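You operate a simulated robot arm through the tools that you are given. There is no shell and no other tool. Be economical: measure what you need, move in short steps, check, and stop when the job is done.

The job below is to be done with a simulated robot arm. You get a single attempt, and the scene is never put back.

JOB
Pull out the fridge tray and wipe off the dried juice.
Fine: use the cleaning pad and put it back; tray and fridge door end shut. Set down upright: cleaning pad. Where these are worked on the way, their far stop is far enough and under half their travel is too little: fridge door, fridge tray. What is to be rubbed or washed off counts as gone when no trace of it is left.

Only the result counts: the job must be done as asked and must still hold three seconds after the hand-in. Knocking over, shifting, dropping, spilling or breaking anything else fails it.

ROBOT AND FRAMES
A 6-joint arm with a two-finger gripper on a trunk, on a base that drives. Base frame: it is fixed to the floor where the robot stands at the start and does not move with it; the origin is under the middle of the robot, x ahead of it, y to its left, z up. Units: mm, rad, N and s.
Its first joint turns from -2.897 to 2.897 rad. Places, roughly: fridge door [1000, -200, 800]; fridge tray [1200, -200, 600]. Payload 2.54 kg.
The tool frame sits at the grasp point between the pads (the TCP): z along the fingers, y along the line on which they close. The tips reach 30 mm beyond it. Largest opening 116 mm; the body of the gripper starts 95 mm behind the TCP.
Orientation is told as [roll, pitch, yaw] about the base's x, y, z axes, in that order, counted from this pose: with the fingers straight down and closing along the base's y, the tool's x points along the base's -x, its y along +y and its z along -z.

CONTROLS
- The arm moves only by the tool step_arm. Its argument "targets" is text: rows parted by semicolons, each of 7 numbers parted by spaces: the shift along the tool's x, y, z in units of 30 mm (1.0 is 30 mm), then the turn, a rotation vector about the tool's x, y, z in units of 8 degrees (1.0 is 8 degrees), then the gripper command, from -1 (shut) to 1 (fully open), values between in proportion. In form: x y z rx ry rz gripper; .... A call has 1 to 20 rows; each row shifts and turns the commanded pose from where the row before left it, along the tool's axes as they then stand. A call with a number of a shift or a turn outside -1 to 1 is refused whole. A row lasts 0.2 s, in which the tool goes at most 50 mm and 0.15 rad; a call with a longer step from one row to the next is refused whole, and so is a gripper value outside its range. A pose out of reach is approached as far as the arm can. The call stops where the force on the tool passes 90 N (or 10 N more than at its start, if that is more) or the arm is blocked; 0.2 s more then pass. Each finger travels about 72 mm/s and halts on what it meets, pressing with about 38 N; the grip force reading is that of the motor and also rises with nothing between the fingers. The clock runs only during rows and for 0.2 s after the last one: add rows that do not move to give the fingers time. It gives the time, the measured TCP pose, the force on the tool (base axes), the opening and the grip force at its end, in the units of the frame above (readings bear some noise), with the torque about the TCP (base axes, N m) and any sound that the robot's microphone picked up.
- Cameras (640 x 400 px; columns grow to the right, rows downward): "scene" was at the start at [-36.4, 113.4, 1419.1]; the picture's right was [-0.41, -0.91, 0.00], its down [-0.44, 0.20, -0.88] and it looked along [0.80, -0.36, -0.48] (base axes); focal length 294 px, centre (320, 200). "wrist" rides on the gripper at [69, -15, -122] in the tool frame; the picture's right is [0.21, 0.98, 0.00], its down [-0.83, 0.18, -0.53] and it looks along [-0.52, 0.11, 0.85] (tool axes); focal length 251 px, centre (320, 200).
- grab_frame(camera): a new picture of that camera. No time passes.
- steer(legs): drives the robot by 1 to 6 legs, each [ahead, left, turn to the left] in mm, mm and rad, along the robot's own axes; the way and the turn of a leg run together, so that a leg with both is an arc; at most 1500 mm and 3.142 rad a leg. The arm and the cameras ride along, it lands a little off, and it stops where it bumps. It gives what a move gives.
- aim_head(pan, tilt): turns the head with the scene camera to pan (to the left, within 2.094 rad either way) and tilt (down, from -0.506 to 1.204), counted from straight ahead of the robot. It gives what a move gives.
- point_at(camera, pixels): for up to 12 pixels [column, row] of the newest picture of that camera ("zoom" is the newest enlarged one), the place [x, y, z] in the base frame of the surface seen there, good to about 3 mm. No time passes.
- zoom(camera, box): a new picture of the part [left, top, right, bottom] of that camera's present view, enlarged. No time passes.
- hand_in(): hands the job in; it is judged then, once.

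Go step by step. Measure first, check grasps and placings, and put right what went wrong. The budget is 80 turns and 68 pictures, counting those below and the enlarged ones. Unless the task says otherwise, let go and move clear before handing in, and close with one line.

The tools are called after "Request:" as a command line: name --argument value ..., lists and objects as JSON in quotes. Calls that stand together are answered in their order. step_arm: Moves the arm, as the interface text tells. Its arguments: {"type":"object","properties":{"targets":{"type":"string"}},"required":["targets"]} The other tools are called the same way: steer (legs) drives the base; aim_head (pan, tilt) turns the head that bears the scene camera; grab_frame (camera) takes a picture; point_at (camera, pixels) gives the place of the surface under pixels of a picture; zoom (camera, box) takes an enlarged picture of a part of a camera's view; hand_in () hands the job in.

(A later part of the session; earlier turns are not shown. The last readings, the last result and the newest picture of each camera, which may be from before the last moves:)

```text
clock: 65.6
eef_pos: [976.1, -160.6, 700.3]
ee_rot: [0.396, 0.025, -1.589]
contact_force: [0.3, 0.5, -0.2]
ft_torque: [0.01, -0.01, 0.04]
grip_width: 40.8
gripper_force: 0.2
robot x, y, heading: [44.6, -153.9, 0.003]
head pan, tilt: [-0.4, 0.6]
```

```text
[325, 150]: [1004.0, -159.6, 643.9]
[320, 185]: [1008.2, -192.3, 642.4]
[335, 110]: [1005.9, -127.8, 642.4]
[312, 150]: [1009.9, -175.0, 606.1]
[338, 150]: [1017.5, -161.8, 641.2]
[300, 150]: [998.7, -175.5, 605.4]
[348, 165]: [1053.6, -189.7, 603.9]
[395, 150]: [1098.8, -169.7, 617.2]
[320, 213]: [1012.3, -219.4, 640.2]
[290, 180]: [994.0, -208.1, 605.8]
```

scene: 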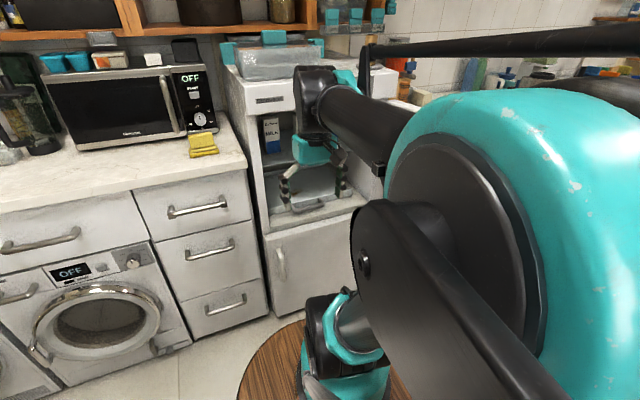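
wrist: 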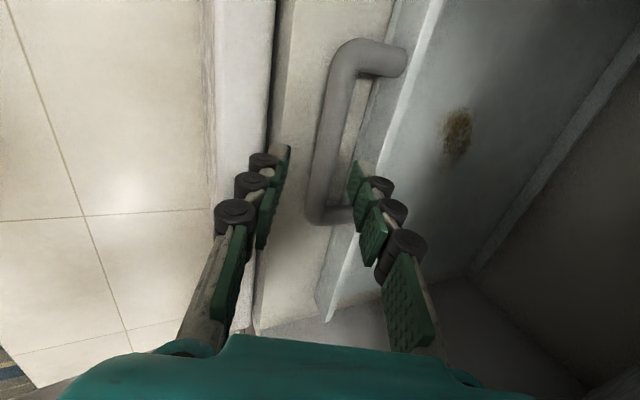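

The bar is about 22 mm thick, centred at (1009, -160, 634). I descend on it and close.

Request:
step_arm --targets "0 0.07 0.65 0 0 0 -0.3;0 0.06 0.65 0 0 0 -0.3;0 0 0.6 0 0 0 -0.3;0 0 0 0 0 0 -1;0 0 0 0 0 0 -1;0 0 0 0 0 0 -1;0 0 0 0 0 0 -1"

Request:
grab_frame --camera "wrist"

```text
clock: 67.2
eef_pos: [1001.4, -159.1, 650.1]
ee_rot: [0.395, 0.026, -1.59]
contact_force: [2.9, 0.1, 5.7]
ft_torque: [-0.53, -0.13, 0.91]
grip_width: 19.4
gripper_force: 44.5
robot x, y, heading: [45.6, -157.2, -0.0]
head pan, tilt: [-0.4, 0.6]
```

```text
35 pictures are left
```

wrist: 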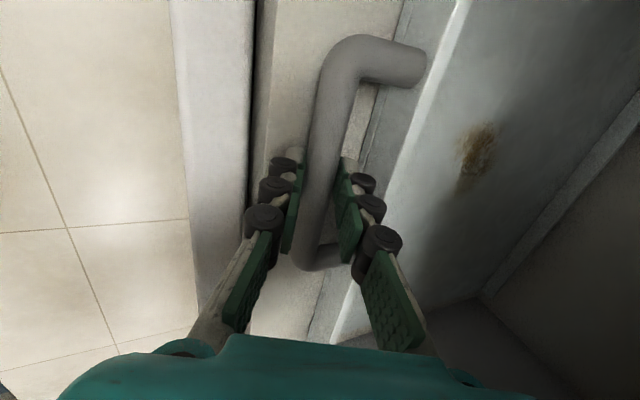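

The bar is gripped at 19.4 mm. I pull the tray straight out along -x.

Request:
step_arm --targets "0 -0.3 -0.13 0 0 0 -1;0 -0.615 -0.257 0 0 0 -1;0 -0.615 -0.257 0 0 0 -1;0 -0.615 -0.257 0 0 0 -1;0 -0.615 -0.257 0 0 0 -1;0 -0.615 -0.257 0 0 0 -1;0 -0.615 -0.257 0 0 0 -1;0 -0.615 -0.257 0 0 0 -1;0 -0.615 -0.257 0 0 0 -1;0 -0.615 -0.257 0 0 0 -1;0 -0.615 -0.257 0 0 0 -1;0 -0.615 -0.257 0 0 0 -1;0 -0.615 -0.257 0 0 0 -1;0 -0.615 -0.257 0 0 0 -1;0 -0.615 -0.257 0 0 0 -1"

Request:
grab_frame --camera "scene"

```text
clock: 70.4
eef_pos: [760.6, -148.1, 713.8]
ee_rot: [0.394, 0.025, -1.59]
contact_force: [0.2, -0.1, -0.6]
ft_torque: [-0.03, 0.03, 0.0]
grip_width: 0.0
gripper_force: 28.5
out of reach, approached as far as the arm can: row 9, 10, 11, 12, 13, 14, 15
robot x, y, heading: [43.3, -161.1, 0.007]
head pan, tilt: [-0.4, 0.6]
```

```text
34 pictures are left
```

scene: 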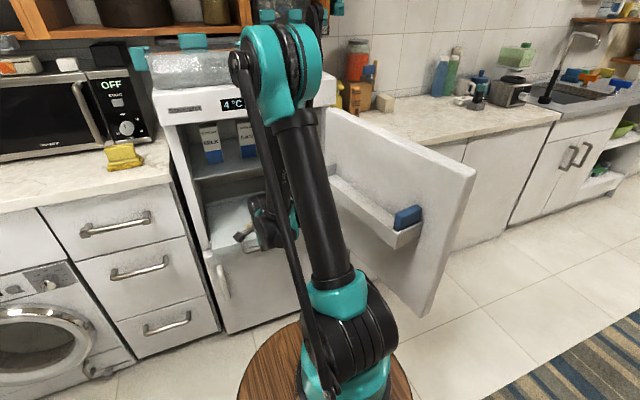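

The arm hit its limit, rose and slipped off the bar after part of the pull. I check how far the tray came out.

Request:
grab_frame --camera "wrist"

Request:
zoom --camera "scene" --box '[170, 140, 330, 260]'

```text
33 pictures are left
```

wrist: 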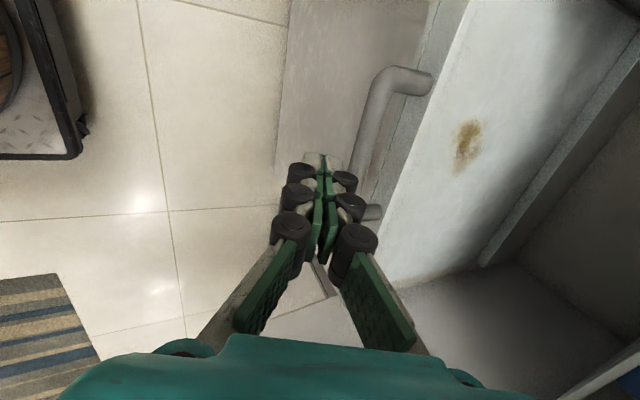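

```text
3.33 times, centred on (250, 200) of scene
```

zoom: 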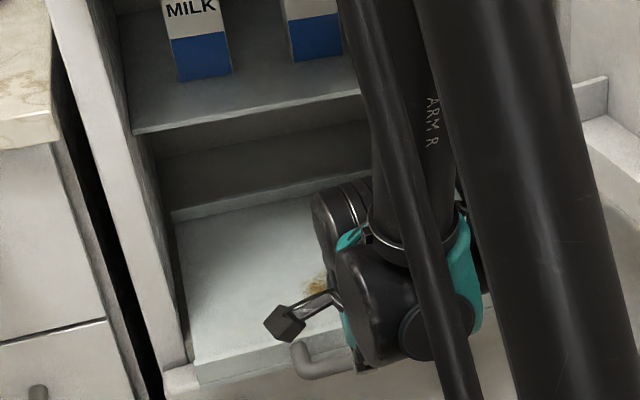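

Request:
point_at --camera "wrist" --pixels '[[370, 120], [365, 150], [410, 150], [466, 145], [480, 125], [460, 165], [520, 240], [590, 80], [590, 120], [390, 80], [373, 210], [630, 40]]'

```text
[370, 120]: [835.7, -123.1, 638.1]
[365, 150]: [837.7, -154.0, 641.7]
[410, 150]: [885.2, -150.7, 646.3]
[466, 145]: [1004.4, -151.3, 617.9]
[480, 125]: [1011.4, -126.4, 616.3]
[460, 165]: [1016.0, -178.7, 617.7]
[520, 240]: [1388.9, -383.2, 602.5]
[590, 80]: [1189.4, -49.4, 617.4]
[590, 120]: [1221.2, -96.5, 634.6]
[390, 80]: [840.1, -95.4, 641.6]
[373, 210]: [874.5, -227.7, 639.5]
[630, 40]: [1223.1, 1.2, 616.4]
```

The bar is now at x≈838, so the tray has come out about 170 mm. To stay within arm reach I back the base up, regrip, and then pull with the base.

Request:
steer --legs '[[-110, 0, 0]]'

Request:
step_arm --targets "0 0.9 0.1 0 0 0 -0.3;0 0.9 0.1 0 0 0 -0.3;0 0.9 0.1 0 0 0 -0.3;0 0.9 0.1 0 0 0 -0.3;0 0.9 0.1 0 0 0 -0.3;0 0 0 0 0 0 -0.3"

```text
clock: 71.6
eef_pos: [650.6, -148.0, 714.5]
ee_rot: [0.395, 0.024, -1.59]
contact_force: [-0.1, 0.0, 0.7]
ft_torque: [-0.01, -0.01, 0.01]
grip_width: 0.3
gripper_force: 29.0
robot x, y, heading: [-65.1, -157.3, 0.007]
head pan, tilt: [-0.4, 0.6]
```

```text
clock: 73.0
eef_pos: [781.0, -152.9, 751.5]
ee_rot: [0.394, 0.024, -1.589]
contact_force: [0.0, 1.2, -0.1]
ft_torque: [0.02, 0.01, -0.02]
grip_width: 40.7
gripper_force: 0.2
robot x, y, heading: [-68.8, -157.9, 0.002]
head pan, tilt: [-0.4, 0.6]
```

Request:
step_arm --targets "0 0.3 0.6 0 0 0 -0.3;0 0 0.8 0 0 0 -0.3;0 0 0.8 0 0 0 -0.3;0 0 0.8 0 0 0 -0.3;0 0 0.8 0 0 0 -0.3;0 0 0 0 0 0 -1;0 0 0 0 0 0 -1;0 0 0 0 0 0 -1;0 0 0 0 0 0 -1"

Request:
grab_frame --camera "wrist"

```text
clock: 75.0
eef_pos: [831.4, -150.7, 649.3]
ee_rot: [0.395, 0.025, -1.591]
contact_force: [1.2, -2.0, 0.2]
ft_torque: [-0.54, -0.01, 0.92]
grip_width: 19.3
gripper_force: 44.8
robot x, y, heading: [-67.1, -161.4, 0.003]
head pan, tilt: [-0.4, 0.6]
```

```text
31 pictures are left
```

wrist: 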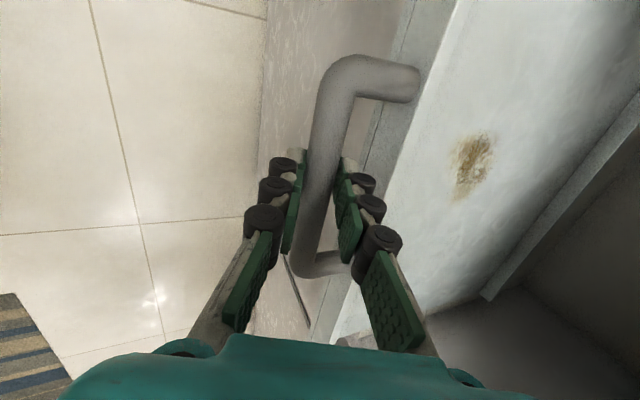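

Regripped. I pull with the base in short legs, watching the force for the stop.

Request:
steer --legs '[[-40, 0, 0]]'

Request:
steer --legs '[[-30, 0, 0]]'

```text
clock: 75.9
eef_pos: [793.4, -151.7, 649.6]
ee_rot: [0.394, 0.024, -1.591]
contact_force: [1.7, 3.6, -2.3]
ft_torque: [-0.34, -0.01, 0.98]
grip_width: 18.8
gripper_force: 44.1
robot x, y, heading: [-107.3, -160.9, 0.002]
head pan, tilt: [-0.4, 0.6]
```

```text
clock: 76.7
eef_pos: [764.0, -151.0, 649.4]
ee_rot: [0.395, 0.024, -1.592]
contact_force: [2.1, -0.4, -0.9]
ft_torque: [-0.47, -0.06, 0.87]
grip_width: 19.3
gripper_force: 44.2
robot x, y, heading: [-135.1, -159.6, 0.007]
head pan, tilt: [-0.4, 0.6]
```

There's no stop yet at 238 mm. I pull another 50 mm so the stain is clear of the cabinet.

Request:
steer --legs '[[-50, 0, 0]]'

Request:
grab_frame --camera "scene"

Request:
grab_frame --camera "wrist"

```text
clock: 77.6
eef_pos: [713.1, -151.5, 651.1]
ee_rot: [0.395, 0.023, -1.587]
contact_force: [2.2, -9.3, -0.8]
ft_torque: [-0.65, -0.05, 0.79]
grip_width: 19.2
gripper_force: 44.4
robot x, y, heading: [-183.5, -160.0, 0.006]
head pan, tilt: [-0.4, 0.6]
```

```text
30 pictures are left
```

scene: 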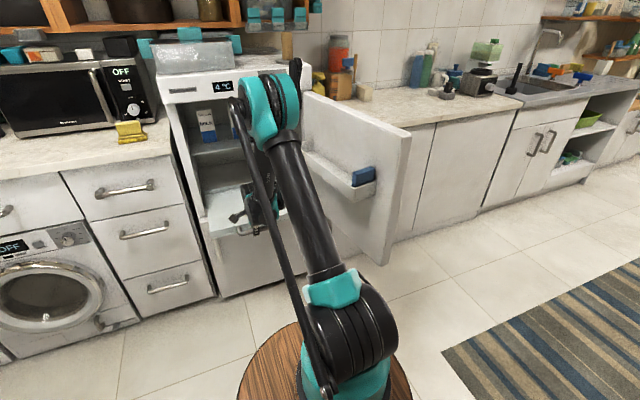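

```text
29 pictures are left
```

wrist: 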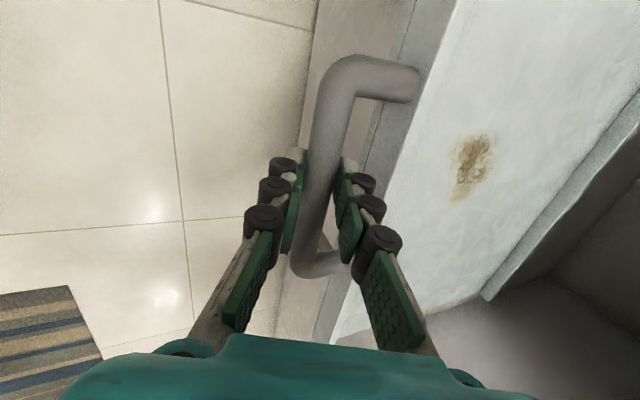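

The tray is out about 290 mm. I measure the stain's extent now.

Request:
zoom --camera "wrist" --box '[420, 100, 540, 230]'

Request:
point_at --camera "wrist" --pixels '[[465, 200], [480, 132], [448, 165], [497, 155], [470, 165], [385, 320], [440, 20], [540, 200], [480, 295], [620, 120]]'

Request:
step_arm --targets "0 0 0 0 0 0 -0.3;0 0 0 0 0 0 -0.3;0 0 -1 0 0 0 -0.3;0 0 -1 0 0 0 -0.3;0 0 -1 0 0 0 0;0 0 -1 0 0 0 0;0 0 -1 0 0 0 0"

```text
3.08 times, centred on (480, 165) of wrist
```

zoom: 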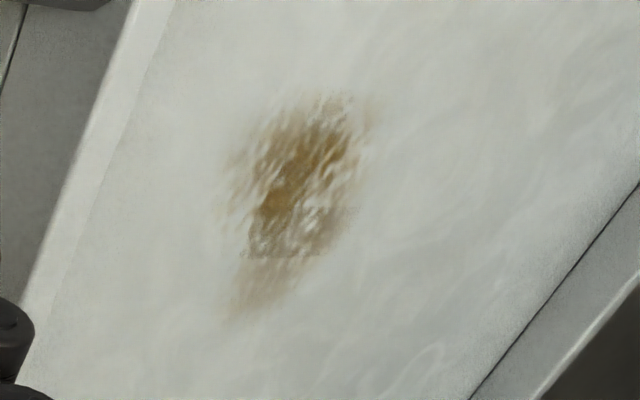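

```text
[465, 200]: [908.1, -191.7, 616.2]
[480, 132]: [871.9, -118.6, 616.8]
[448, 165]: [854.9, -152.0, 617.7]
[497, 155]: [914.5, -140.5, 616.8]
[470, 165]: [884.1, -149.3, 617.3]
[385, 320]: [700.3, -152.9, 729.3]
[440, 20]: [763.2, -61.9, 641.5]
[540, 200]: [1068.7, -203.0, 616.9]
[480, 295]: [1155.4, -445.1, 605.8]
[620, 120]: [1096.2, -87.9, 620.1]
```

```text
clock: 79.2
eef_pos: [655.6, -152.1, 789.4]
ee_rot: [0.394, 0.025, -1.589]
contact_force: [0.5, 0.3, 0.0]
ft_torque: [0.0, 0.0, -0.03]
grip_width: 58.0
gripper_force: 0.0
robot x, y, heading: [-182.7, -158.4, 0.01]
head pan, tilt: [-0.4, 0.6]
```

The stain spans x 850–920 and y -195 to -112 at z 617. Next I raise the arm, restore the tool to straight down, and measure the pad.

Request:
step_arm --targets "0 0 -1 1 0 0 0.5;0 0 -1 1 0 0 0.5;0 0 -1 0.83 0 0 0.5;0 0 -1 0 0 -1 1;0 0 -1 0 0 -1 1;0 0 -1 0 0 -1 1;0 0 -1 0 0 -1 1;0 0 -1 0 0 -1 1;0 0 -1 0 0 -1 1;0 0 -0.5 0 0 -1 1;0 0 0 0 0 -1 1;0 0 0 0 0 -1 1;0 0 0 0 0 -1 1;0 0 0 0 0 -1 1;0 0 0 0 0 -0.4 1"

Request:
zoom --camera "scene" --box '[80, 80, 180, 160]'

Request:
point_at --camera "zoom" --pixels '[[240, 220], [330, 215], [245, 300], [370, 290], [250, 328], [415, 330], [290, 250], [330, 145], [180, 200], [420, 190], [120, 330], [600, 330]]'

```text
clock: 82.4
eef_pos: [631.0, -158.5, 1069.5]
ee_rot: [0.025, 0.0, 0.006]
contact_force: [-0.3, 0.4, 0.1]
ft_torque: [0.02, -0.03, 0.0]
grip_width: 115.9
gripper_force: 0.0
robot x, y, heading: [-187.5, -157.3, 0.008]
head pan, tilt: [-0.4, 0.6]
```

```text
5.00 times, centred on (130, 120) of scene
```

zoom: 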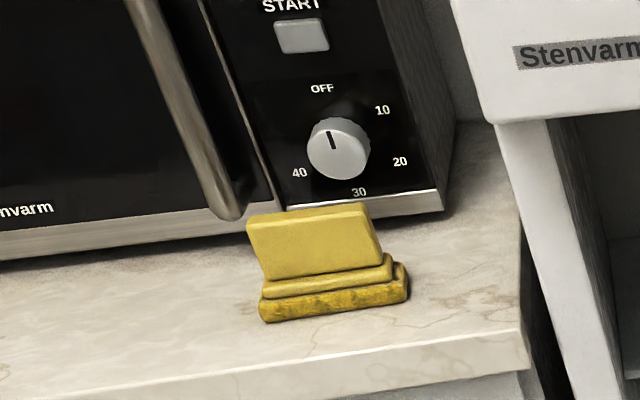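

```text
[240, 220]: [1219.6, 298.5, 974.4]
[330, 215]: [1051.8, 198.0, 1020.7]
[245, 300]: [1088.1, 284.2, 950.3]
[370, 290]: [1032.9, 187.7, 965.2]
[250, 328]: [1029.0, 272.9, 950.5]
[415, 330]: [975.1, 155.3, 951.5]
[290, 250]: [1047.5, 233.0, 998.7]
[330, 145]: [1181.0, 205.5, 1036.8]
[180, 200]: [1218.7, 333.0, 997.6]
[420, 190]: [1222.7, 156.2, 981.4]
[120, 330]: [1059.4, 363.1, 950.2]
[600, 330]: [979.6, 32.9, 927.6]
```

The pad is about 85 mm along y with its top at z≈1021 on the counter at z 950, and the microwave front is well behind at x≈1181. I drive so the tool comes just in front of it and look from above.

Request:
step_arm --targets "0 0 -1 0 0 0 1;0 0 -1 0 0 0 1;0 0 -0.5 0 0 0 1"

Request:
steer --legs '[[0, 372, 0], [330, 0, 0]]'

Request:
grab_frame --camera "wrist"

```text
clock: 83.2
eef_pos: [632.0, -162.7, 1144.5]
ee_rot: [0.024, 0.001, 0.004]
contact_force: [0.1, -0.1, 1.0]
ft_torque: [0.02, -0.01, -0.01]
grip_width: 116.1
gripper_force: 0.0
robot x, y, heading: [-185.0, -159.0, 0.007]
head pan, tilt: [-0.4, 0.6]
```

```text
clock: 87.4
eef_pos: [960.3, 215.1, 1144.7]
ee_rot: [0.024, 0.0, 0.001]
contact_force: [-0.4, 0.5, -0.6]
ft_torque: [0.04, 0.01, 0.0]
grip_width: 116.0
gripper_force: 0.0
robot x, y, heading: [141.2, 220.6, 0.005]
head pan, tilt: [-0.4, 0.6]
```

```text
26 pictures are left
```

wrist: 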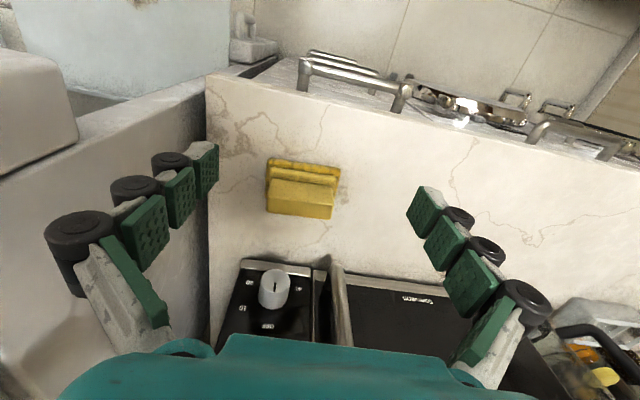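

The pad is at (300,190), yawed slightly. I measure its corners from here.

Request:
zoom --camera "wrist" --box '[250, 140, 360, 230]'

Request:
point_at --camera "wrist" --pixels '[[270, 160], [339, 170], [269, 178], [335, 186], [268, 190], [333, 200], [268, 210], [331, 217], [300, 198], [300, 176], [270, 166], [305, 165]]'

```text
4.44 times, centred on (305, 185) of wrist
```

zoom: 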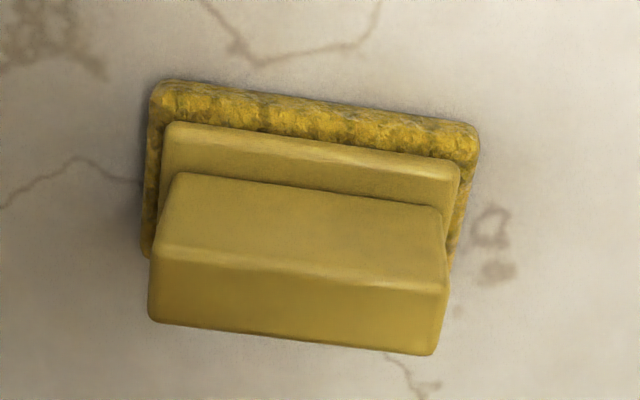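

```text
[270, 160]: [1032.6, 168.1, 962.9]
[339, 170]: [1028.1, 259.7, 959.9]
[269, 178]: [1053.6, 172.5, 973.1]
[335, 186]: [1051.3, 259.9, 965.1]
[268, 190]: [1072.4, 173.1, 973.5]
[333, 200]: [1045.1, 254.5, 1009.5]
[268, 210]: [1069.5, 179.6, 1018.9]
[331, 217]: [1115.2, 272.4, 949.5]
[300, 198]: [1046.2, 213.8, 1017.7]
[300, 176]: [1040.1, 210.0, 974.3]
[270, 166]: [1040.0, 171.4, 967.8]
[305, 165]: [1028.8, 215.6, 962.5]
```

Request:
point_at --camera "zoom" --pixels '[[165, 258], [440, 290], [428, 345], [155, 312], [300, 300], [180, 185], [435, 215], [160, 95], [470, 140], [300, 230], [150, 235], [455, 250]]'

```text
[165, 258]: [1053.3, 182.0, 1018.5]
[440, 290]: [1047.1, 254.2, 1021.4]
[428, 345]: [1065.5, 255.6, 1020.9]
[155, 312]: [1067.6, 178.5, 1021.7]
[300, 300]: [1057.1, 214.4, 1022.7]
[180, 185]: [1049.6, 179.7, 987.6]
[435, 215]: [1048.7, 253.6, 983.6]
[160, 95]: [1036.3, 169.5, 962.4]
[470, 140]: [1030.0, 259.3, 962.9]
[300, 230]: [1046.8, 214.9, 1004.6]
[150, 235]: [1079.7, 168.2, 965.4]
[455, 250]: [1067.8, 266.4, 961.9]
```

The grip block spans x 1048–1068, y 179–256 and z 975–1021, yawed about 0.05 rad. I turn the tool to close across its thin side and move above it.

Request:
step_arm --targets "0 0 0 0.17 0 0 0.3;0 0 0 0 0 1 0.3;0 0 0 0 0 1 0.3;0 0 0 0 0 1 0.3;0 0 0 0 0 1 0.3;0 0 0 0 0 1 0.3;0 0 0 0 0 1 0.3;0 0 0 0 0 1 0.3;0 0 0 0 0 1 0.3;0 0 0 0 0 1 0.3;0 0 0 0 0 1 0.3;0 0 0 0 0 0.9 0.3;0 0.8 0 0 0 0 0.3;0 0.8 0.5 0 0 0 0.3;0 0.8 0.5 0 0 0 0.3;0 0.8 0.5 0 0 0 0.3;0 0 0 0 0 0 0.3"

Request:
grab_frame --camera "wrist"

```text
clock: 91.0
eef_pos: [1055.8, 220.3, 1098.1]
ee_rot: [-0.001, 0.001, -1.52]
contact_force: [0.3, 0.5, 0.0]
ft_torque: [0.01, -0.01, -0.02]
grip_width: 75.2
gripper_force: 0.0
robot x, y, heading: [140.5, 220.9, 0.001]
head pan, tilt: [-0.4, 0.6]
```

```text
24 pictures are left
```

wrist: 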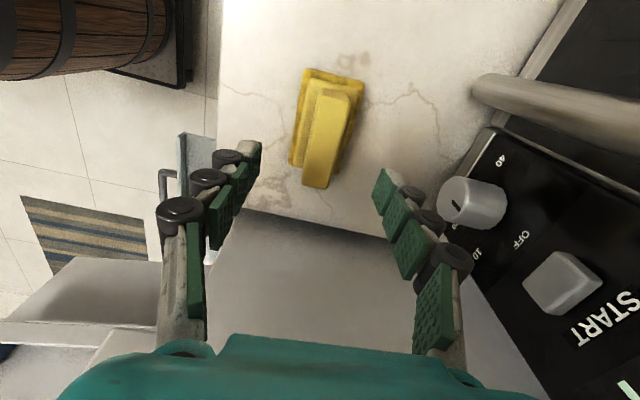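

It's well aligned. I descend to z≈1007 and close.

Request:
step_arm --targets "-0.1 0.07 0.8 0 0 0 0;0 0 0.8 0 0 0 0;0 0 0.8 0 0 0 0;0 0 0.6 0 0 0 0;0 0 0 0 0 0 -1;0 0 0 0 0 0 -1;0 0 0 0 0 0 -1;0 0 0 0 0 0 -1"

Request:
grab_frame --camera "wrist"

```text
clock: 92.8
eef_pos: [1058.9, 216.9, 1010.2]
ee_rot: [0.0, -0.002, -1.52]
contact_force: [0.5, 0.3, -0.1]
ft_torque: [0.03, -0.04, 0.0]
grip_width: 25.2
gripper_force: 37.9
robot x, y, heading: [143.3, 216.5, 0.006]
head pan, tilt: [-0.4, 0.6]
```

```text
23 pictures are left
```

wrist: 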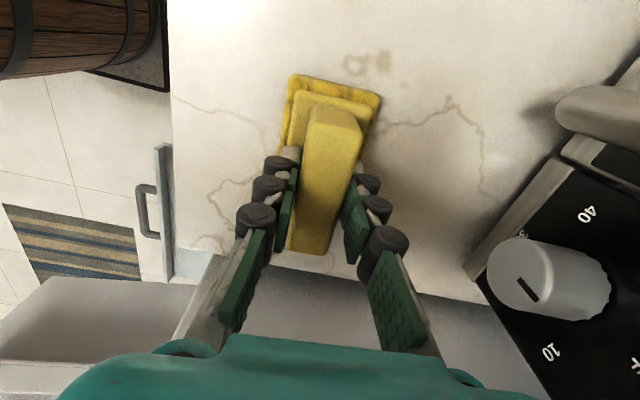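

The grip holds at 25 mm, with the TCP 60 mm above the pad's underside. I lift, retract, and drive over to the tray.

Request:
step_arm --targets "0 0 -0.5 0 0 0 -1;0 0 -1 0 0 0 -1;0 0 -1 0 0 0 -1;0 0 -1 0 0 0 -1;0 0 -1 0 0 0 -1;0 0 -0.5 0 0 0 -1;0 -0.96 0 0 0 0 -1;0 -0.96 0 0 0 0 -1;0 -0.96 0 0 0 0 -1;0 -0.96 0 0 0 0 -1;0 -0.96 0 0 0 0 -1;0 -0.96 0 0 0 0 -1;0 -0.96 0 0 0 0 -1"

Request:
steer --legs '[[-75, 0, 0], [0, -369, 0]]'

Request:
grab_frame --camera "wrist"

```text
clock: 95.6
eef_pos: [856.3, 209.1, 1158.4]
ee_rot: [0.0, -0.001, -1.52]
contact_force: [0.0, -0.1, -1.2]
ft_torque: [0.02, 0.01, -0.03]
grip_width: 25.1
gripper_force: 38.0
robot x, y, heading: [143.1, 222.1, 0.012]
head pan, tilt: [-0.4, 0.6]
```

```text
clock: 98.6
eef_pos: [780.9, -161.9, 1159.9]
ee_rot: [-0.001, 0.0, -1.523]
contact_force: [-0.2, -0.3, -1.3]
ft_torque: [0.0, -0.03, 0.03]
grip_width: 24.7
gripper_force: 38.4
robot x, y, heading: [66.6, -148.5, 0.003]
head pan, tilt: [-0.4, 0.6]
```

```text
22 pictures are left
```

wrist: 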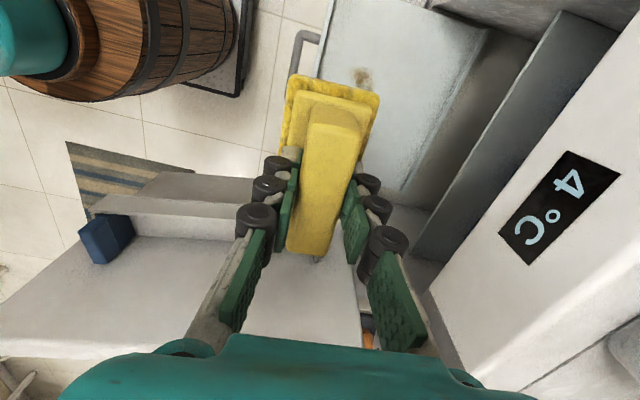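

The pad is held squarely. I descend in front of the panel to z 740, then move forward above the stain.

Request:
step_arm --targets "0 0 1 0 0 0 -1;0 0 1 0 0 0 -1;0 0 1 0 0 0 -1;0 0 1 0 0 0 -1;0 0 1 0 0 0 -1;0 0 1 0 0 0 -1;0 0 1 0 0 0 -1;0 0 1 0 0 0 -1;0 0 1 0 0 0 -1;0 0 1 0 0 0 -1;0 0 1 0 0 0 -1;0 0 1 0 0 0 -1;0 0 1 0 0 0 -1;0 0 1 0 0 0 -1;0.04 0.86 0 0 0 0 -1;0.04 0.86 0 0 0 0 -1;0.04 0.86 0 0 0 0 -1;0.04 0.86 0 0 0 0 -1"

Request:
grab_frame --camera "wrist"

Request:
grab_frame --camera "scene"

```text
clock: 102.4
eef_pos: [886.4, -154.3, 739.6]
ee_rot: [-0.003, -0.001, -1.523]
contact_force: [0.0, 0.3, -1.9]
ft_torque: [0.0, 0.01, 0.0]
grip_width: 24.9
gripper_force: 38.1
robot x, y, heading: [70.8, -149.0, 0.002]
head pan, tilt: [-0.4, 0.6]
```

```text
21 pictures are left
```

wrist: 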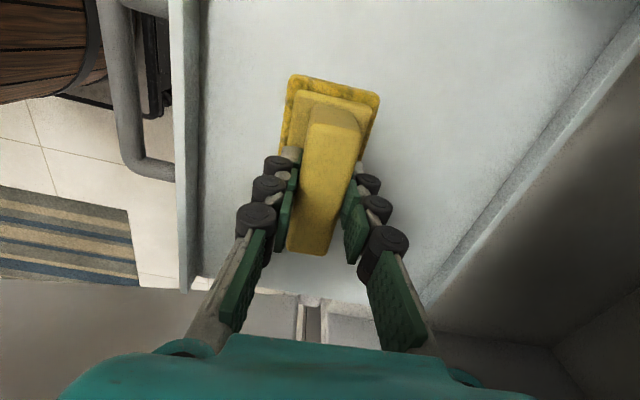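

```text
20 pictures are left
```

scene: 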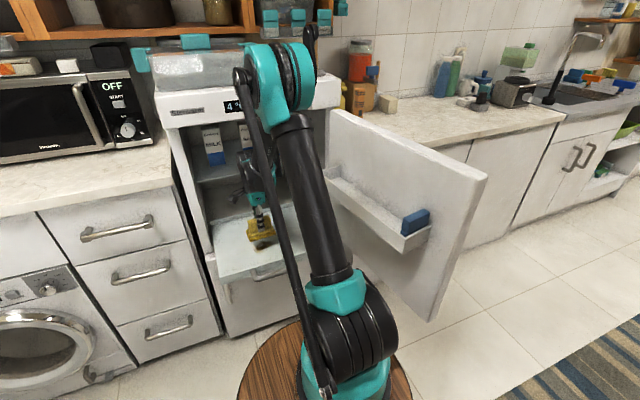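

I lower to just above the tray floor (contact is expected at TCP z≈677), then ease down.

Request:
step_arm --targets "0 0 0.7 0 0 0 -1;0 0 0.7 0 0 0 -1;0 0 0.5 0 0 0 -1;0 0 0.1 0 0 0 -1;0 0 0.1 0 0 0 -1"

```text
clock: 103.6
eef_pos: [886.5, -153.7, 676.9]
ee_rot: [-0.001, 0.0, -1.524]
contact_force: [0.1, 0.1, -1.0]
ft_torque: [0.01, 0.01, -0.02]
grip_width: 24.5
gripper_force: 38.4
robot x, y, heading: [68.8, -150.2, 0.002]
head pan, tilt: [-0.4, 0.6]
```

Request:
step_arm --targets "0 0 0.1 0 0 0 -1;0 0 0 0 0 0 -1"

```text
clock: 104.2
eef_pos: [885.4, -153.7, 673.8]
ee_rot: [0.002, -0.001, -1.524]
contact_force: [0.4, -2.0, 31.8]
ft_torque: [-0.06, 0.05, -0.01]
grip_width: 25.2
gripper_force: 37.8
robot x, y, heading: [66.5, -149.4, 0.003]
head pan, tilt: [-0.4, 0.6]
```

Contact at 32 N. I ease off slightly and stroke along y (across the tray's slide direction) over the centre lane.

Request:
step_arm --targets "0 0 -0.04 0 0 0 -1;0.4 0 0 0 0 0 -1;0.4 0 0 0 0 0 -1;0.4 0 0 0 0 0 -1;0.4 0 0 0 0 0 -1;-0.4 0 0 0 0 0 -1;-0.4 0 0 0 0 0 -1;-0.4 0 0 0 0 0 -1;-0.4 0 0 0 0 0 -1;-0.4 0 0 0 0 0 -1;-0.4 0 0 0 0 0 -1;-0.4 0 0 0 0 0 -1;-0.4 0 0 0 0 0 -1;0.4 0 0 0 0 0 -1;0.4 0 0 0 0 0 -1;0.4 0 0 0 0 0 -1;0.4 0 0 0 0 0 -1"

```text
clock: 107.8
eef_pos: [885.6, -154.8, 674.3]
ee_rot: [-0.001, 0.001, -1.524]
contact_force: [0.4, -5.3, 10.9]
ft_torque: [0.0, 0.04, 0.04]
grip_width: 24.8
gripper_force: 38.0
robot x, y, heading: [64.2, -150.9, 0.001]
head pan, tilt: [-0.4, 0.6]
```

The pad stays seated with about 11 N. Now I do the near lane and then the far lane.

Request:
step_arm --targets "0 0 -0.4 0 0 0 -1;0 -0.9 0 0 0 0 -1;0 0 0.42 0 0 0 -1;0.4 0 0 0 0 0 -1;0.4 0 0 0 0 0 -1;0.4 0 0 0 0 0 -1;0.4 0 0 0 0 0 -1;-0.4 0 0 0 0 0 -1;-0.4 0 0 0 0 0 -1;-0.4 0 0 0 0 0 -1;-0.4 0 0 0 0 0 -1;-0.4 0 0 0 0 0 -1;-0.4 0 0 0 0 0 -1;-0.4 0 0 0 0 0 -1;-0.4 0 0 0 0 0 -1;0.4 0 0 0 0 0 -1;0.4 0 0 0 0 0 -1;0.4 0 0 0 0 0 -1;0.4 0 0 0 0 0 -1"

Request:
step_arm --targets "0 0 -0.4 0 0 0 -1;0 0.9 0 0 0 0 -1;0 0.9 0 0 0 0 -1;0 0 0.4 0 0 0 -1;0.4 0 0 0 0 0 -1;0.4 0 0 0 0 0 -1;0.4 0 0 0 0 0 -1;0.4 0 0 0 0 0 -1;-0.4 0 0 0 0 0 -1;-0.4 0 0 0 0 0 -1;-0.4 0 0 0 0 0 -1;-0.4 0 0 0 0 0 -1;-0.4 0 0 0 0 0 -1;-0.4 0 0 0 0 0 -1;-0.4 0 0 0 0 0 -1;-0.4 0 0 0 0 0 -1;0.4 0 0 0 0 0 -1;0.4 0 0 0 0 0 -1;0.4 0 0 0 0 0 -1;0.4 0 0 0 0 0 -1"

Request:
step_arm --targets "0 0 -0.5 0 0 0 -1;0 0 -0.8 0 0 0 -1;0 0 -1 0 0 0 -1;0 -1 0 0 0 0 -1;0 -1 0 0 0 0 -1;0 -1 0 0 0 0 -1;0 -1 -0.5 0 0 0 -1;0 -1 -1 0 0 0 -1;0 -1 -1 0 0 0 -1"

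Request:
grab_frame --camera "wrist"

```text
clock: 111.8
eef_pos: [856.5, -154.9, 674.7]
ee_rot: [0.001, 0.0, -1.524]
contact_force: [0.5, -0.4, -1.0]
ft_torque: [-0.01, 0.0, 0.01]
grip_width: 24.8
gripper_force: 38.3
robot x, y, heading: [70.7, -149.2, 0.003]
head pan, tilt: [-0.4, 0.6]
```

```text
clock: 116.0
eef_pos: [911.8, -151.3, 676.3]
ee_rot: [-0.001, 0.0, -1.524]
contact_force: [-0.5, -0.6, -0.7]
ft_torque: [-0.01, -0.02, 0.01]
grip_width: 24.8
gripper_force: 38.1
robot x, y, heading: [67.9, -151.2, 0.0]
head pan, tilt: [-0.4, 0.6]
```

```text
clock: 118.0
eef_pos: [731.7, -161.8, 818.8]
ee_rot: [-0.001, 0.0, -1.523]
contact_force: [0.3, 0.5, -1.0]
ft_torque: [0.0, 0.07, -0.05]
grip_width: 24.9
gripper_force: 38.1
robot x, y, heading: [66.3, -147.1, -0.002]
head pan, tilt: [-0.4, 0.6]
```

```text
19 pictures are left
```

wrist: 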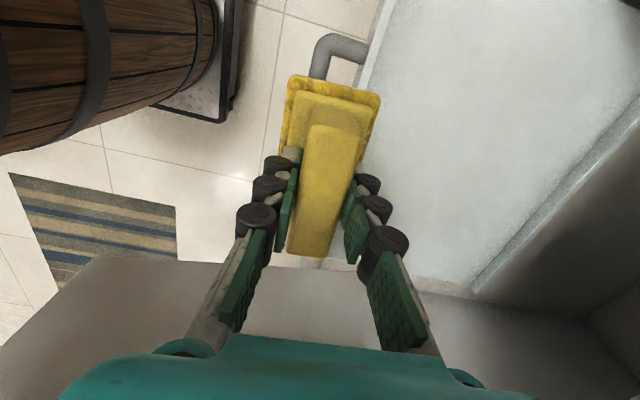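

The outer lanes had almost no pressure, but the tray floor looks clear. I zoom in to check for any trace.

Request:
zoom --camera "wrist" --box '[360, 20, 600, 280]'

Request:
point_at --camera "wrist" --pixels '[[450, 130], [480, 130], [470, 100], [470, 160], [420, 100], [540, 180], [390, 100], [345, 50]]'

Request:
zoom --camera "scene" --box '[190, 190, 310, 290]'

```text
1.54 times, centred on (480, 150) of wrist
```

zoom: 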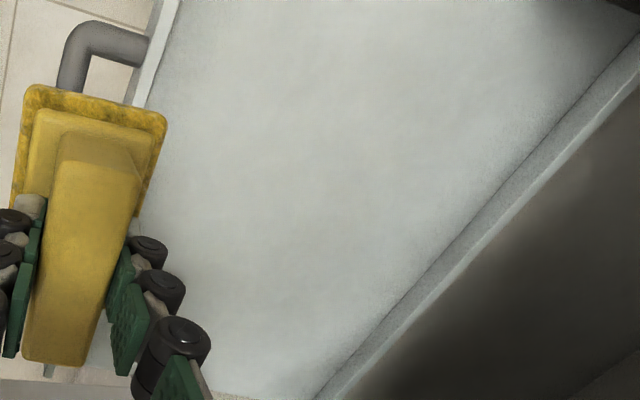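

```text
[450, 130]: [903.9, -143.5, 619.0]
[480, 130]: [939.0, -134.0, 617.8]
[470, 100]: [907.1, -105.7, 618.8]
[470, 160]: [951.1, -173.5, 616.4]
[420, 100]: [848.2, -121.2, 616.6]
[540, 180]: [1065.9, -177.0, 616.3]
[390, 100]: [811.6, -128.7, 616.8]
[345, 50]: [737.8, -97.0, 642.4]
```

```text
4.00 times, centred on (250, 240) of scene
```

zoom: 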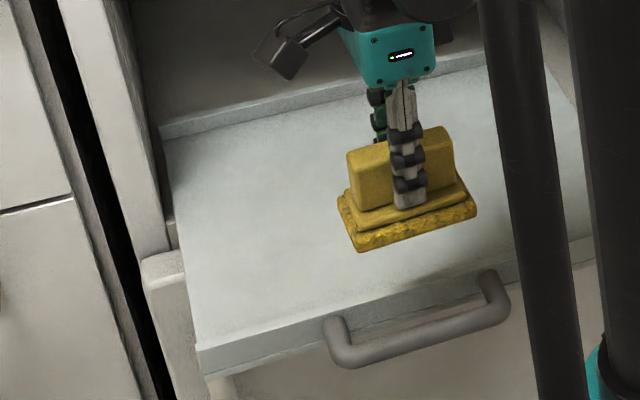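

The tray floor shows no trace of the stain. I lift and carry the pad back to its place.

Request:
step_arm --targets "0 0 -1 0 0 0 -1;0 0 -1 0 0 0 -1;0 0 -1 0 0 0 -1;0 0 -1 0 0 0 -1;0 0 -1 0 0 0 -1;0 0 -1 0 0 0 -1;0 0 -1 0 0 0 -1;0 0 -1 0 0 0 -1;0 0 -1 0 0 0 -1;0 0 -1 0 0 0 -1;0 0 -1 0 0 0 -1;0 0 -0.4 0 0 0 -1"

Request:
steer --legs '[[0, 370, 0], [75, 0, 0]]'

Request:
step_arm --targets "0 1 0 0 0 0 -1;0 1 0 0 0 0 -1;0 1 0 0 0 0 -1;0 1 0 0 0 0 -1;0 1 0 0 0 0 -1;0 1 0 0 0 0 -1;0 1 0 0 0 0 -1;0 0 0 0 0 0 -1"

```text
clock: 120.6
eef_pos: [730.4, -161.1, 1159.6]
ee_rot: [0.0, 0.001, -1.522]
contact_force: [0.3, 0.0, -1.9]
ft_torque: [-0.02, 0.04, 0.01]
grip_width: 25.1
gripper_force: 38.2
robot x, y, heading: [66.7, -152.9, -0.001]
head pan, tilt: [-0.4, 0.6]
```

```text
clock: 123.6
eef_pos: [805.7, 208.6, 1158.2]
ee_rot: [-0.001, 0.0, -1.532]
contact_force: [0.0, 0.2, -0.5]
ft_torque: [0.06, 0.02, 0.0]
grip_width: 24.9
gripper_force: 37.9
robot x, y, heading: [141.4, 222.6, -0.005]
head pan, tilt: [-0.4, 0.6]
```

```text
clock: 125.4
eef_pos: [1017.7, 215.6, 1159.0]
ee_rot: [0.001, 0.002, -1.529]
contact_force: [0.5, -0.5, -1.2]
ft_torque: [0.02, -0.01, 0.0]
grip_width: 25.0
gripper_force: 37.8
robot x, y, heading: [141.3, 223.2, -0.008]
head pan, tilt: [-0.4, 0.6]
```

I move to the original spot and lower, easing down at the end.

Request:
step_arm --targets "0 0.7 0 0 0 0 -1;0 0.67 0 0 0 0 -1;0 0 1 0 0 0 -1;0 0 1 0 0 0 -1;0 0 1 0 0 0 -1;0 0 1 0 0 0 -1;0 0 0.6 0 0 0 -1;0 0 0.2 0 0 0 -1;0 0 0.1 0 0 0 -1;0 0 0 0 0 0 -1"

```text
clock: 127.6
eef_pos: [1056.6, 219.2, 1011.4]
ee_rot: [0.001, 0.0, -1.531]
contact_force: [-0.7, -0.8, -0.7]
ft_torque: [0.02, -0.03, -0.02]
grip_width: 24.8
gripper_force: 37.3
robot x, y, heading: [141.7, 225.5, -0.006]
head pan, tilt: [-0.4, 0.6]
```

Request:
step_arm --targets "0 0 0.06 0 0 0 -1;0 0 0.05 0 0 0 -1;0 0 0 0 0 0 -1"

```text
clock: 128.4
eef_pos: [1058.2, 218.9, 1009.3]
ee_rot: [0.001, 0.0, -1.531]
contact_force: [0.0, 0.4, -1.4]
ft_torque: [0.0, 0.02, 0.0]
grip_width: 24.9
gripper_force: 38.0
robot x, y, heading: [143.8, 223.2, -0.006]
head pan, tilt: [-0.4, 0.6]
```

Request:
step_arm --targets "0 0 0.04 0 0 0 -1;0 0 0.04 0 0 0 -1;0 0 0 0 0 0 -1"

```text
clock: 129.2
eef_pos: [1057.2, 219.0, 1007.7]
ee_rot: [0.002, 0.0, -1.532]
contact_force: [6.2, -0.5, 17.8]
ft_torque: [0.02, -0.15, -0.03]
grip_width: 25.0
gripper_force: 38.1
robot x, y, heading: [140.5, 223.3, -0.004]
head pan, tilt: [-0.4, 0.6]
```

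Contact with the counter is felt (18 N up). I release, rise, and check that the pad stands.

Request:
step_arm --targets "0 0 -0.03 0 0 0 -0.3;0 0 0 0 0 0 0;0 0 0 0 0 0 0.3;0 0 0 0 0 0 0.3;0 0 -1 0 0 0 0.3;0 0 -1 0 0 0 0.3;0 0 -1 0 0 0 0.3;0 0 -1 0 0 0 0.3;0 0 -1 0 0 0 0.3"

Request:
grab_frame --camera "wrist"

```text
clock: 131.2
eef_pos: [1056.9, 217.8, 1158.9]
ee_rot: [-0.001, 0.0, -1.531]
contact_force: [-1.6, 0.6, -0.8]
ft_torque: [0.0, 0.0, 0.0]
grip_width: 75.3
gripper_force: 0.1
robot x, y, heading: [142.2, 225.3, -0.005]
head pan, tilt: [-0.4, 0.6]
```

```text
16 pictures are left
```

wrist: 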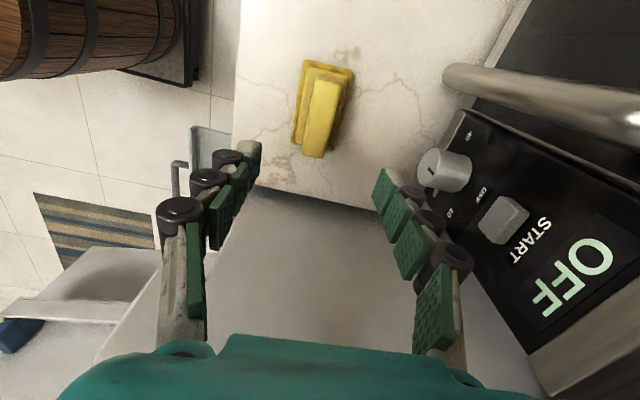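

The pad stands upright in its place. I drive back in front of the tray and take up the tilted pose to regrip the tray handle.

Request:
steer --legs '[[-327, 0, 0], [0, -380, 0]]'

Request:
step_arm --targets "0 0 0 -1 0 0.3 -0.3;0 0 0 -1 0 0 -0.3;0 0 0 -0.83 0 0 -0.3;0 -0.64 0.945 0 0 0 -0.3;0 -0.64 0.945 0 0 0 -0.3;0 -0.64 0.945 0 0 0 -0.3;0 -0.64 0.945 0 0 0 -0.3;0 -0.64 0.945 0 0 0 -0.3;0 -0.64 0.945 0 0 0 -0.3;0 -0.64 0.945 0 0 0 -0.3;0 -0.64 0.945 0 0 0 -0.3;0 -0.64 0.945 0 0 0 -0.3;0 -0.64 0.945 0 0 0 -0.3;0 -0.64 0.945 0 0 0 -0.3;0 0 0 0 0 0 -0.3"

Request:
grab_frame --camera "wrist"

```text
clock: 135.3
eef_pos: [727.2, -147.6, 1158.8]
ee_rot: [0.0, 0.0, -1.527]
contact_force: [-0.6, -0.1, 0.2]
ft_torque: [-0.04, -0.01, 0.01]
grip_width: 75.4
gripper_force: 0.1
robot x, y, heading: [-188.5, -150.1, -0.007]
head pan, tilt: [-0.4, 0.6]
```

```text
clock: 138.6
eef_pos: [651.3, -143.5, 788.4]
ee_rot: [0.397, 0.004, -1.568]
contact_force: [-0.4, 0.1, -0.8]
ft_torque: [-0.01, 0.05, -0.03]
grip_width: 40.6
gripper_force: 0.0
robot x, y, heading: [-187.3, -148.1, -0.008]
head pan, tilt: [-0.4, 0.6]
```

```text
15 pictures are left
```

wrist: 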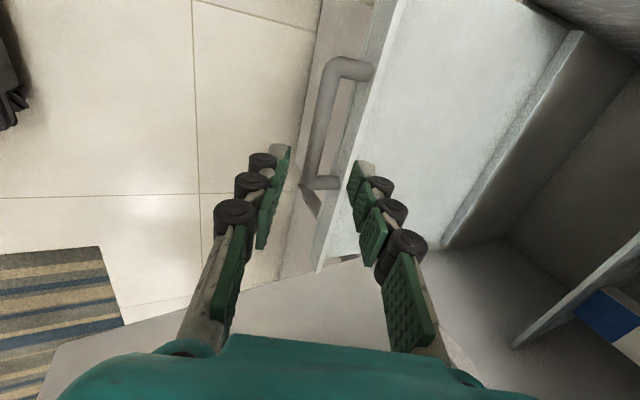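

The tray is clean and the bar sits between the finger directions. I measure the bar.

Request:
point_at --camera "wrist" --pixels '[[322, 120], [316, 150], [326, 100], [330, 120], [311, 170], [380, 110]]'

```text
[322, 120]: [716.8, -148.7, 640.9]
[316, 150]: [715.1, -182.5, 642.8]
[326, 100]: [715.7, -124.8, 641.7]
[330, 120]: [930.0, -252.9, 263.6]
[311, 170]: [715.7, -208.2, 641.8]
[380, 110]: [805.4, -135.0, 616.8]
```

Request:
step_arm --targets "-0.2 0.11 0.9 0 0 0 -0.3;0 0 0.9 0 0 0 -0.3;0 0 0.9 0 0 0 -0.3;0 0 0.9 0 0 0 -0.3;0 0 0.9 0 0 0 -0.3;0 0 0.55 0 0 0 -0.3;0 0 0 0 0 0 -1;0 0 0 0 0 0 -1;0 0 0 0 0 0 -1;0 0 0 0 0 0 -1"

Request:
steer --legs '[[100, 0, 0]]'

Request:
grab_frame --camera "wrist"

```text
clock: 140.8
eef_pos: [713.9, -150.8, 651.4]
ee_rot: [0.394, 0.001, -1.569]
contact_force: [0.4, -0.4, -11.8]
ft_torque: [-0.19, 0.03, 0.43]
grip_width: 18.8
gripper_force: 43.9
robot x, y, heading: [-191.0, -144.1, -0.001]
head pan, tilt: [-0.4, 0.6]
```

```text
clock: 141.9
eef_pos: [813.4, -149.0, 652.0]
ee_rot: [0.395, 0.003, -1.569]
contact_force: [-0.1, -4.4, -13.8]
ft_torque: [-0.23, 0.13, 0.33]
grip_width: 18.9
gripper_force: 44.4
robot x, y, heading: [-87.9, -142.4, -0.001]
head pan, tilt: [-0.4, 0.6]
```

```text
14 pictures are left
```

wrist: 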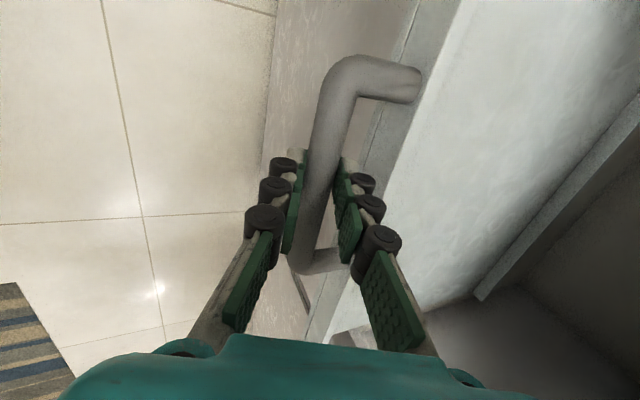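

The tray follows. I push on to near shut.

Request:
steer --legs '[[175, 0, 0]]'

Request:
step_arm --targets "0 0.2 0.085 0 0 0 -1;0 0.2 0.085 0 0 0 -1;0 0.2 0.085 0 0 0 -1;0 0.1 0.04 0 0 0 -1"

```text
clock: 143.4
eef_pos: [989.0, -151.2, 652.8]
ee_rot: [0.394, 0.003, -1.57]
contact_force: [-1.5, 0.5, -10.5]
ft_torque: [-0.12, 0.12, 0.41]
grip_width: 18.8
gripper_force: 43.8
robot x, y, heading: [86.1, -142.7, 0.001]
head pan, tilt: [-0.4, 0.6]
```

```text
clock: 144.4
eef_pos: [1005.1, -150.9, 652.9]
ee_rot: [0.383, 0.004, -1.569]
contact_force: [-82.6, -0.3, -6.4]
ft_torque: [-0.09, 1.83, 0.45]
grip_width: 18.9
gripper_force: 44.5
robot x, y, heading: [86.2, -144.2, -0.001]
head pan, tilt: [-0.4, 0.6]
```

The tray hit its stop at 82 N, so it is shut. I release and withdraw.

Request:
step_arm --targets "0 -0.15 -0.06 0 0 0 -1;0 0 0 0 0 0 -0.3;0 0 0 0 0 0 -0.3;0 0 -1 0 0 0 -0.3;0 0 -1 0 0 0 -0.3;0 0 -1 0 0 0 -0.3;0 0 -1 0 0 0 -0.3;0 -0.8 -1 0 0 0 -0.3;0 -1 -1 0 0 0 -0.3"

Request:
grab_frame --camera "wrist"

Request:
point_at --camera "wrist" --pixels '[[322, 120], [316, 150], [326, 100], [340, 60], [380, 110], [400, 80]]'

```text
clock: 146.4
eef_pos: [886.9, -151.2, 800.4]
ee_rot: [0.395, 0.003, -1.568]
contact_force: [1.1, -0.3, -0.4]
ft_torque: [0.0, 0.03, 0.02]
grip_width: 40.7
gripper_force: 0.0
robot x, y, heading: [87.5, -144.9, 0.0]
head pan, tilt: [-0.4, 0.6]
```

```text
13 pictures are left
```

wrist: 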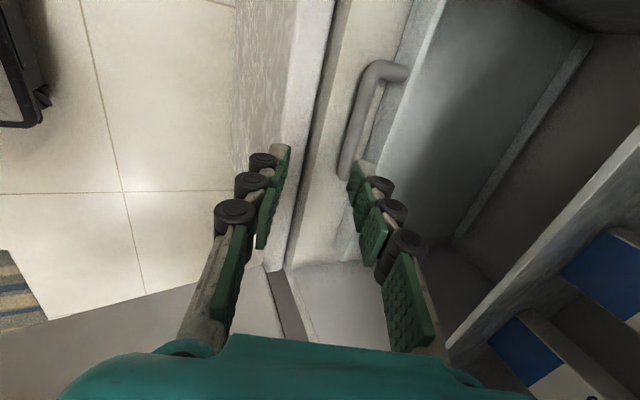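

```text
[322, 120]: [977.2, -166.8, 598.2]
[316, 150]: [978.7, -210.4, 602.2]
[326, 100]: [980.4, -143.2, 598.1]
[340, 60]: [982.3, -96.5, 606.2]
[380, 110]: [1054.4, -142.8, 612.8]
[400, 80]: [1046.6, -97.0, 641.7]
```

The tray handle's root is back at x≈1047, as before, so the tray is shut. Next is the door: I look at where it stands now.

Request:
aim_head --pan -0.75 --tilt 0.6

Request:
grab_frame --camera "scene"

```text
clock: 147.2
eef_pos: [886.9, -150.7, 799.2]
ee_rot: [0.395, 0.003, -1.569]
contact_force: [-0.4, 1.1, -0.4]
ft_torque: [-0.02, -0.01, 0.03]
grip_width: 40.5
gripper_force: 0.0
robot x, y, heading: [86.5, -142.8, -0.001]
head pan, tilt: [-0.75, 0.6]
```

```text
12 pictures are left
```

scene: 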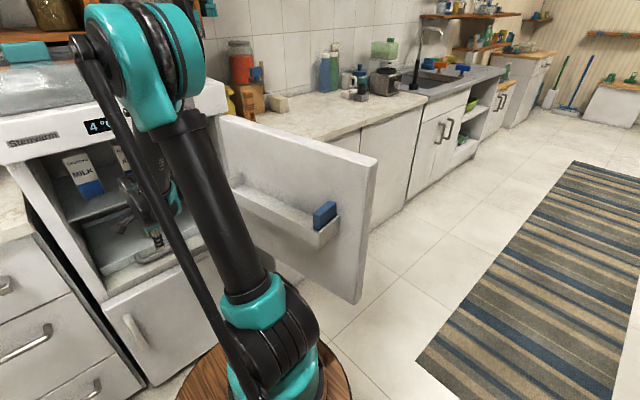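

Request:
point_at --camera "scene" --pixels '[[374, 160], [366, 158], [300, 138], [240, 118], [226, 116], [355, 295], [350, 230], [330, 215], [235, 190], [275, 150], [290, 128], [376, 180]]'

```text
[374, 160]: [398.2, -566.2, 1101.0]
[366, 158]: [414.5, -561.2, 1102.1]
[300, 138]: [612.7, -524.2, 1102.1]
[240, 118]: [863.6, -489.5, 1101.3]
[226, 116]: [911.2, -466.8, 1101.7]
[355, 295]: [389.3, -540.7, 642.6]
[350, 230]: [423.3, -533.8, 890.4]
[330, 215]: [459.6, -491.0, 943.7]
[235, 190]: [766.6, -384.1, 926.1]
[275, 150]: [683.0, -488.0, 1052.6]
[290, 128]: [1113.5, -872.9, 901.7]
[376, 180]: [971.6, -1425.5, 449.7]
```

The door stands at about 98°, with its top at z≈1102 and the free edge near (390,-565). I'll hang closed fingers over its outer face near the free end (arm above the door) and draw it towards shut. First I raise and straighten the tool.

Request:
step_arm --targets "0 -0.33 -0.93 0 0 0 -1;0 -0.33 -0.93 0 0 0 -1;0 -0.33 -0.93 0 0 0 -1;0 -0.33 -0.93 0 0 0 -1;0 -0.33 -0.93 0 0 0 -1;0 -0.33 -0.93 0 0 0 -1;0 -0.33 -0.93 0 0 0 -1;0 -0.33 -0.93 0 0 0 -1;0 -0.33 -0.93 0 0 0 -1;0 -0.33 -0.93 0 0 0 -1;0 -0.33 -0.93 0 0 0 -1;0 0 0 1 0 0 -1;0 0 0 1 0 0 -1;0 0 0 0.83 0 0 -1;0 0 -1 0 0 0 -1;0 0 -1 0 0 0 -1;0 0 -1 0 0 0 -1;0 0 -1 0 0 0 -1;0 0 -1 0 0 0 -1;0 0 -1 0 0 0 -1"

```text
clock: 151.4
eef_pos: [668.9, -152.4, 1218.9]
ee_rot: [0.0, 0.003, -1.57]
contact_force: [0.1, 0.4, 0.3]
ft_torque: [-0.01, 0.02, -0.03]
grip_width: 0.0
gripper_force: 28.2
robot x, y, heading: [89.4, -151.1, -0.004]
head pan, tilt: [-0.75, 0.6]
```

Request:
step_arm --targets "-0.95 -0.43 0 0 0 0 -1;-0.95 -0.43 0 0 0 0 -1;-0.95 -0.43 0 0 0 0 -1;-0.95 -0.43 0 0 0 0 -1;-0.95 -0.43 0 0 0 0 -1;-0.95 -0.43 0 0 0 0 -1;-0.95 -0.43 0 0 0 0 -1;-0.95 -0.43 0 0 0 0 -1;-0.95 -0.43 0 0 0 0 -1;-0.95 -0.43 0 0 0 0 -1;-0.95 -0.43 0 0 0 0 -1;-0.95 -0.43 0 0 0 0 -1;-0.95 -0.43 0 0 0 0 -1;-0.95 -0.43 0 0 0 0 -1;-0.95 -0.43 0 0 0 0 -1;-0.95 -0.43 0 0 0 0 -1;-0.95 -0.43 0 0 0 0 -1"

Request:
grab_frame --camera "scene"

```text
clock: 155.0
eef_pos: [450.8, -638.9, 1218.2]
ee_rot: [0.0, 0.004, -1.569]
contact_force: [-0.1, 1.0, 0.0]
ft_torque: [-0.01, 0.02, 0.0]
grip_width: 0.2
gripper_force: 28.9
robot x, y, heading: [85.7, -147.4, -0.005]
head pan, tilt: [-0.75, 0.6]
```

```text
11 pictures are left
```

scene: 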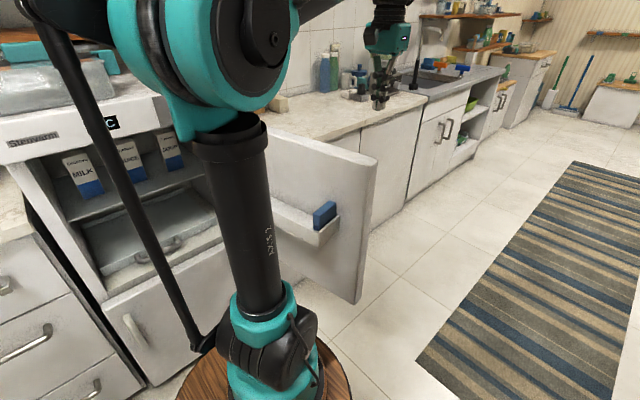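

I back the base 150 mm to keep it out of the door's sweep, restore the finger position, and lower beside the outer face.

Request:
steer --legs '[[-150, 0, 0]]'

Request:
step_arm --targets "0 1 0 0 0 0 -1;0 1 0 0 0 0 -1;0 1 0 0 0 0 -1;0 1 0 0 0 0 -1;0 1 0 0 0 0 -1;0 0 0.97 0 0 0 -1;0 0 0.97 0 0 0 -1;0 0 0.97 0 0 0 -1;0 0 0.97 0 0 0 -1;0 0 0.97 0 0 0 -1;0.5 0 0 0 0 0 -1;0.4 0 0 0 0 0 -1;0.4 0 0 0 0 0 -1;0.4 0 0 0 0 0 -1"

```text
clock: 156.4
eef_pos: [300.1, -638.2, 1217.7]
ee_rot: [0.0, 0.004, -1.569]
contact_force: [-0.1, 1.0, 0.7]
ft_torque: [0.01, 0.01, -0.02]
grip_width: 0.0
gripper_force: 28.6
robot x, y, heading: [-63.2, -144.4, -0.001]
head pan, tilt: [-0.75, 0.6]
```

```text
clock: 159.4
eef_pos: [450.7, -587.8, 1073.2]
ee_rot: [0.0, 0.003, -1.571]
contact_force: [0.1, 0.1, -0.1]
ft_torque: [0.02, 0.01, -0.04]
grip_width: 0.0
gripper_force: 28.8
robot x, y, heading: [-62.8, -145.0, -0.003]
head pan, tilt: [-0.75, 0.6]
```

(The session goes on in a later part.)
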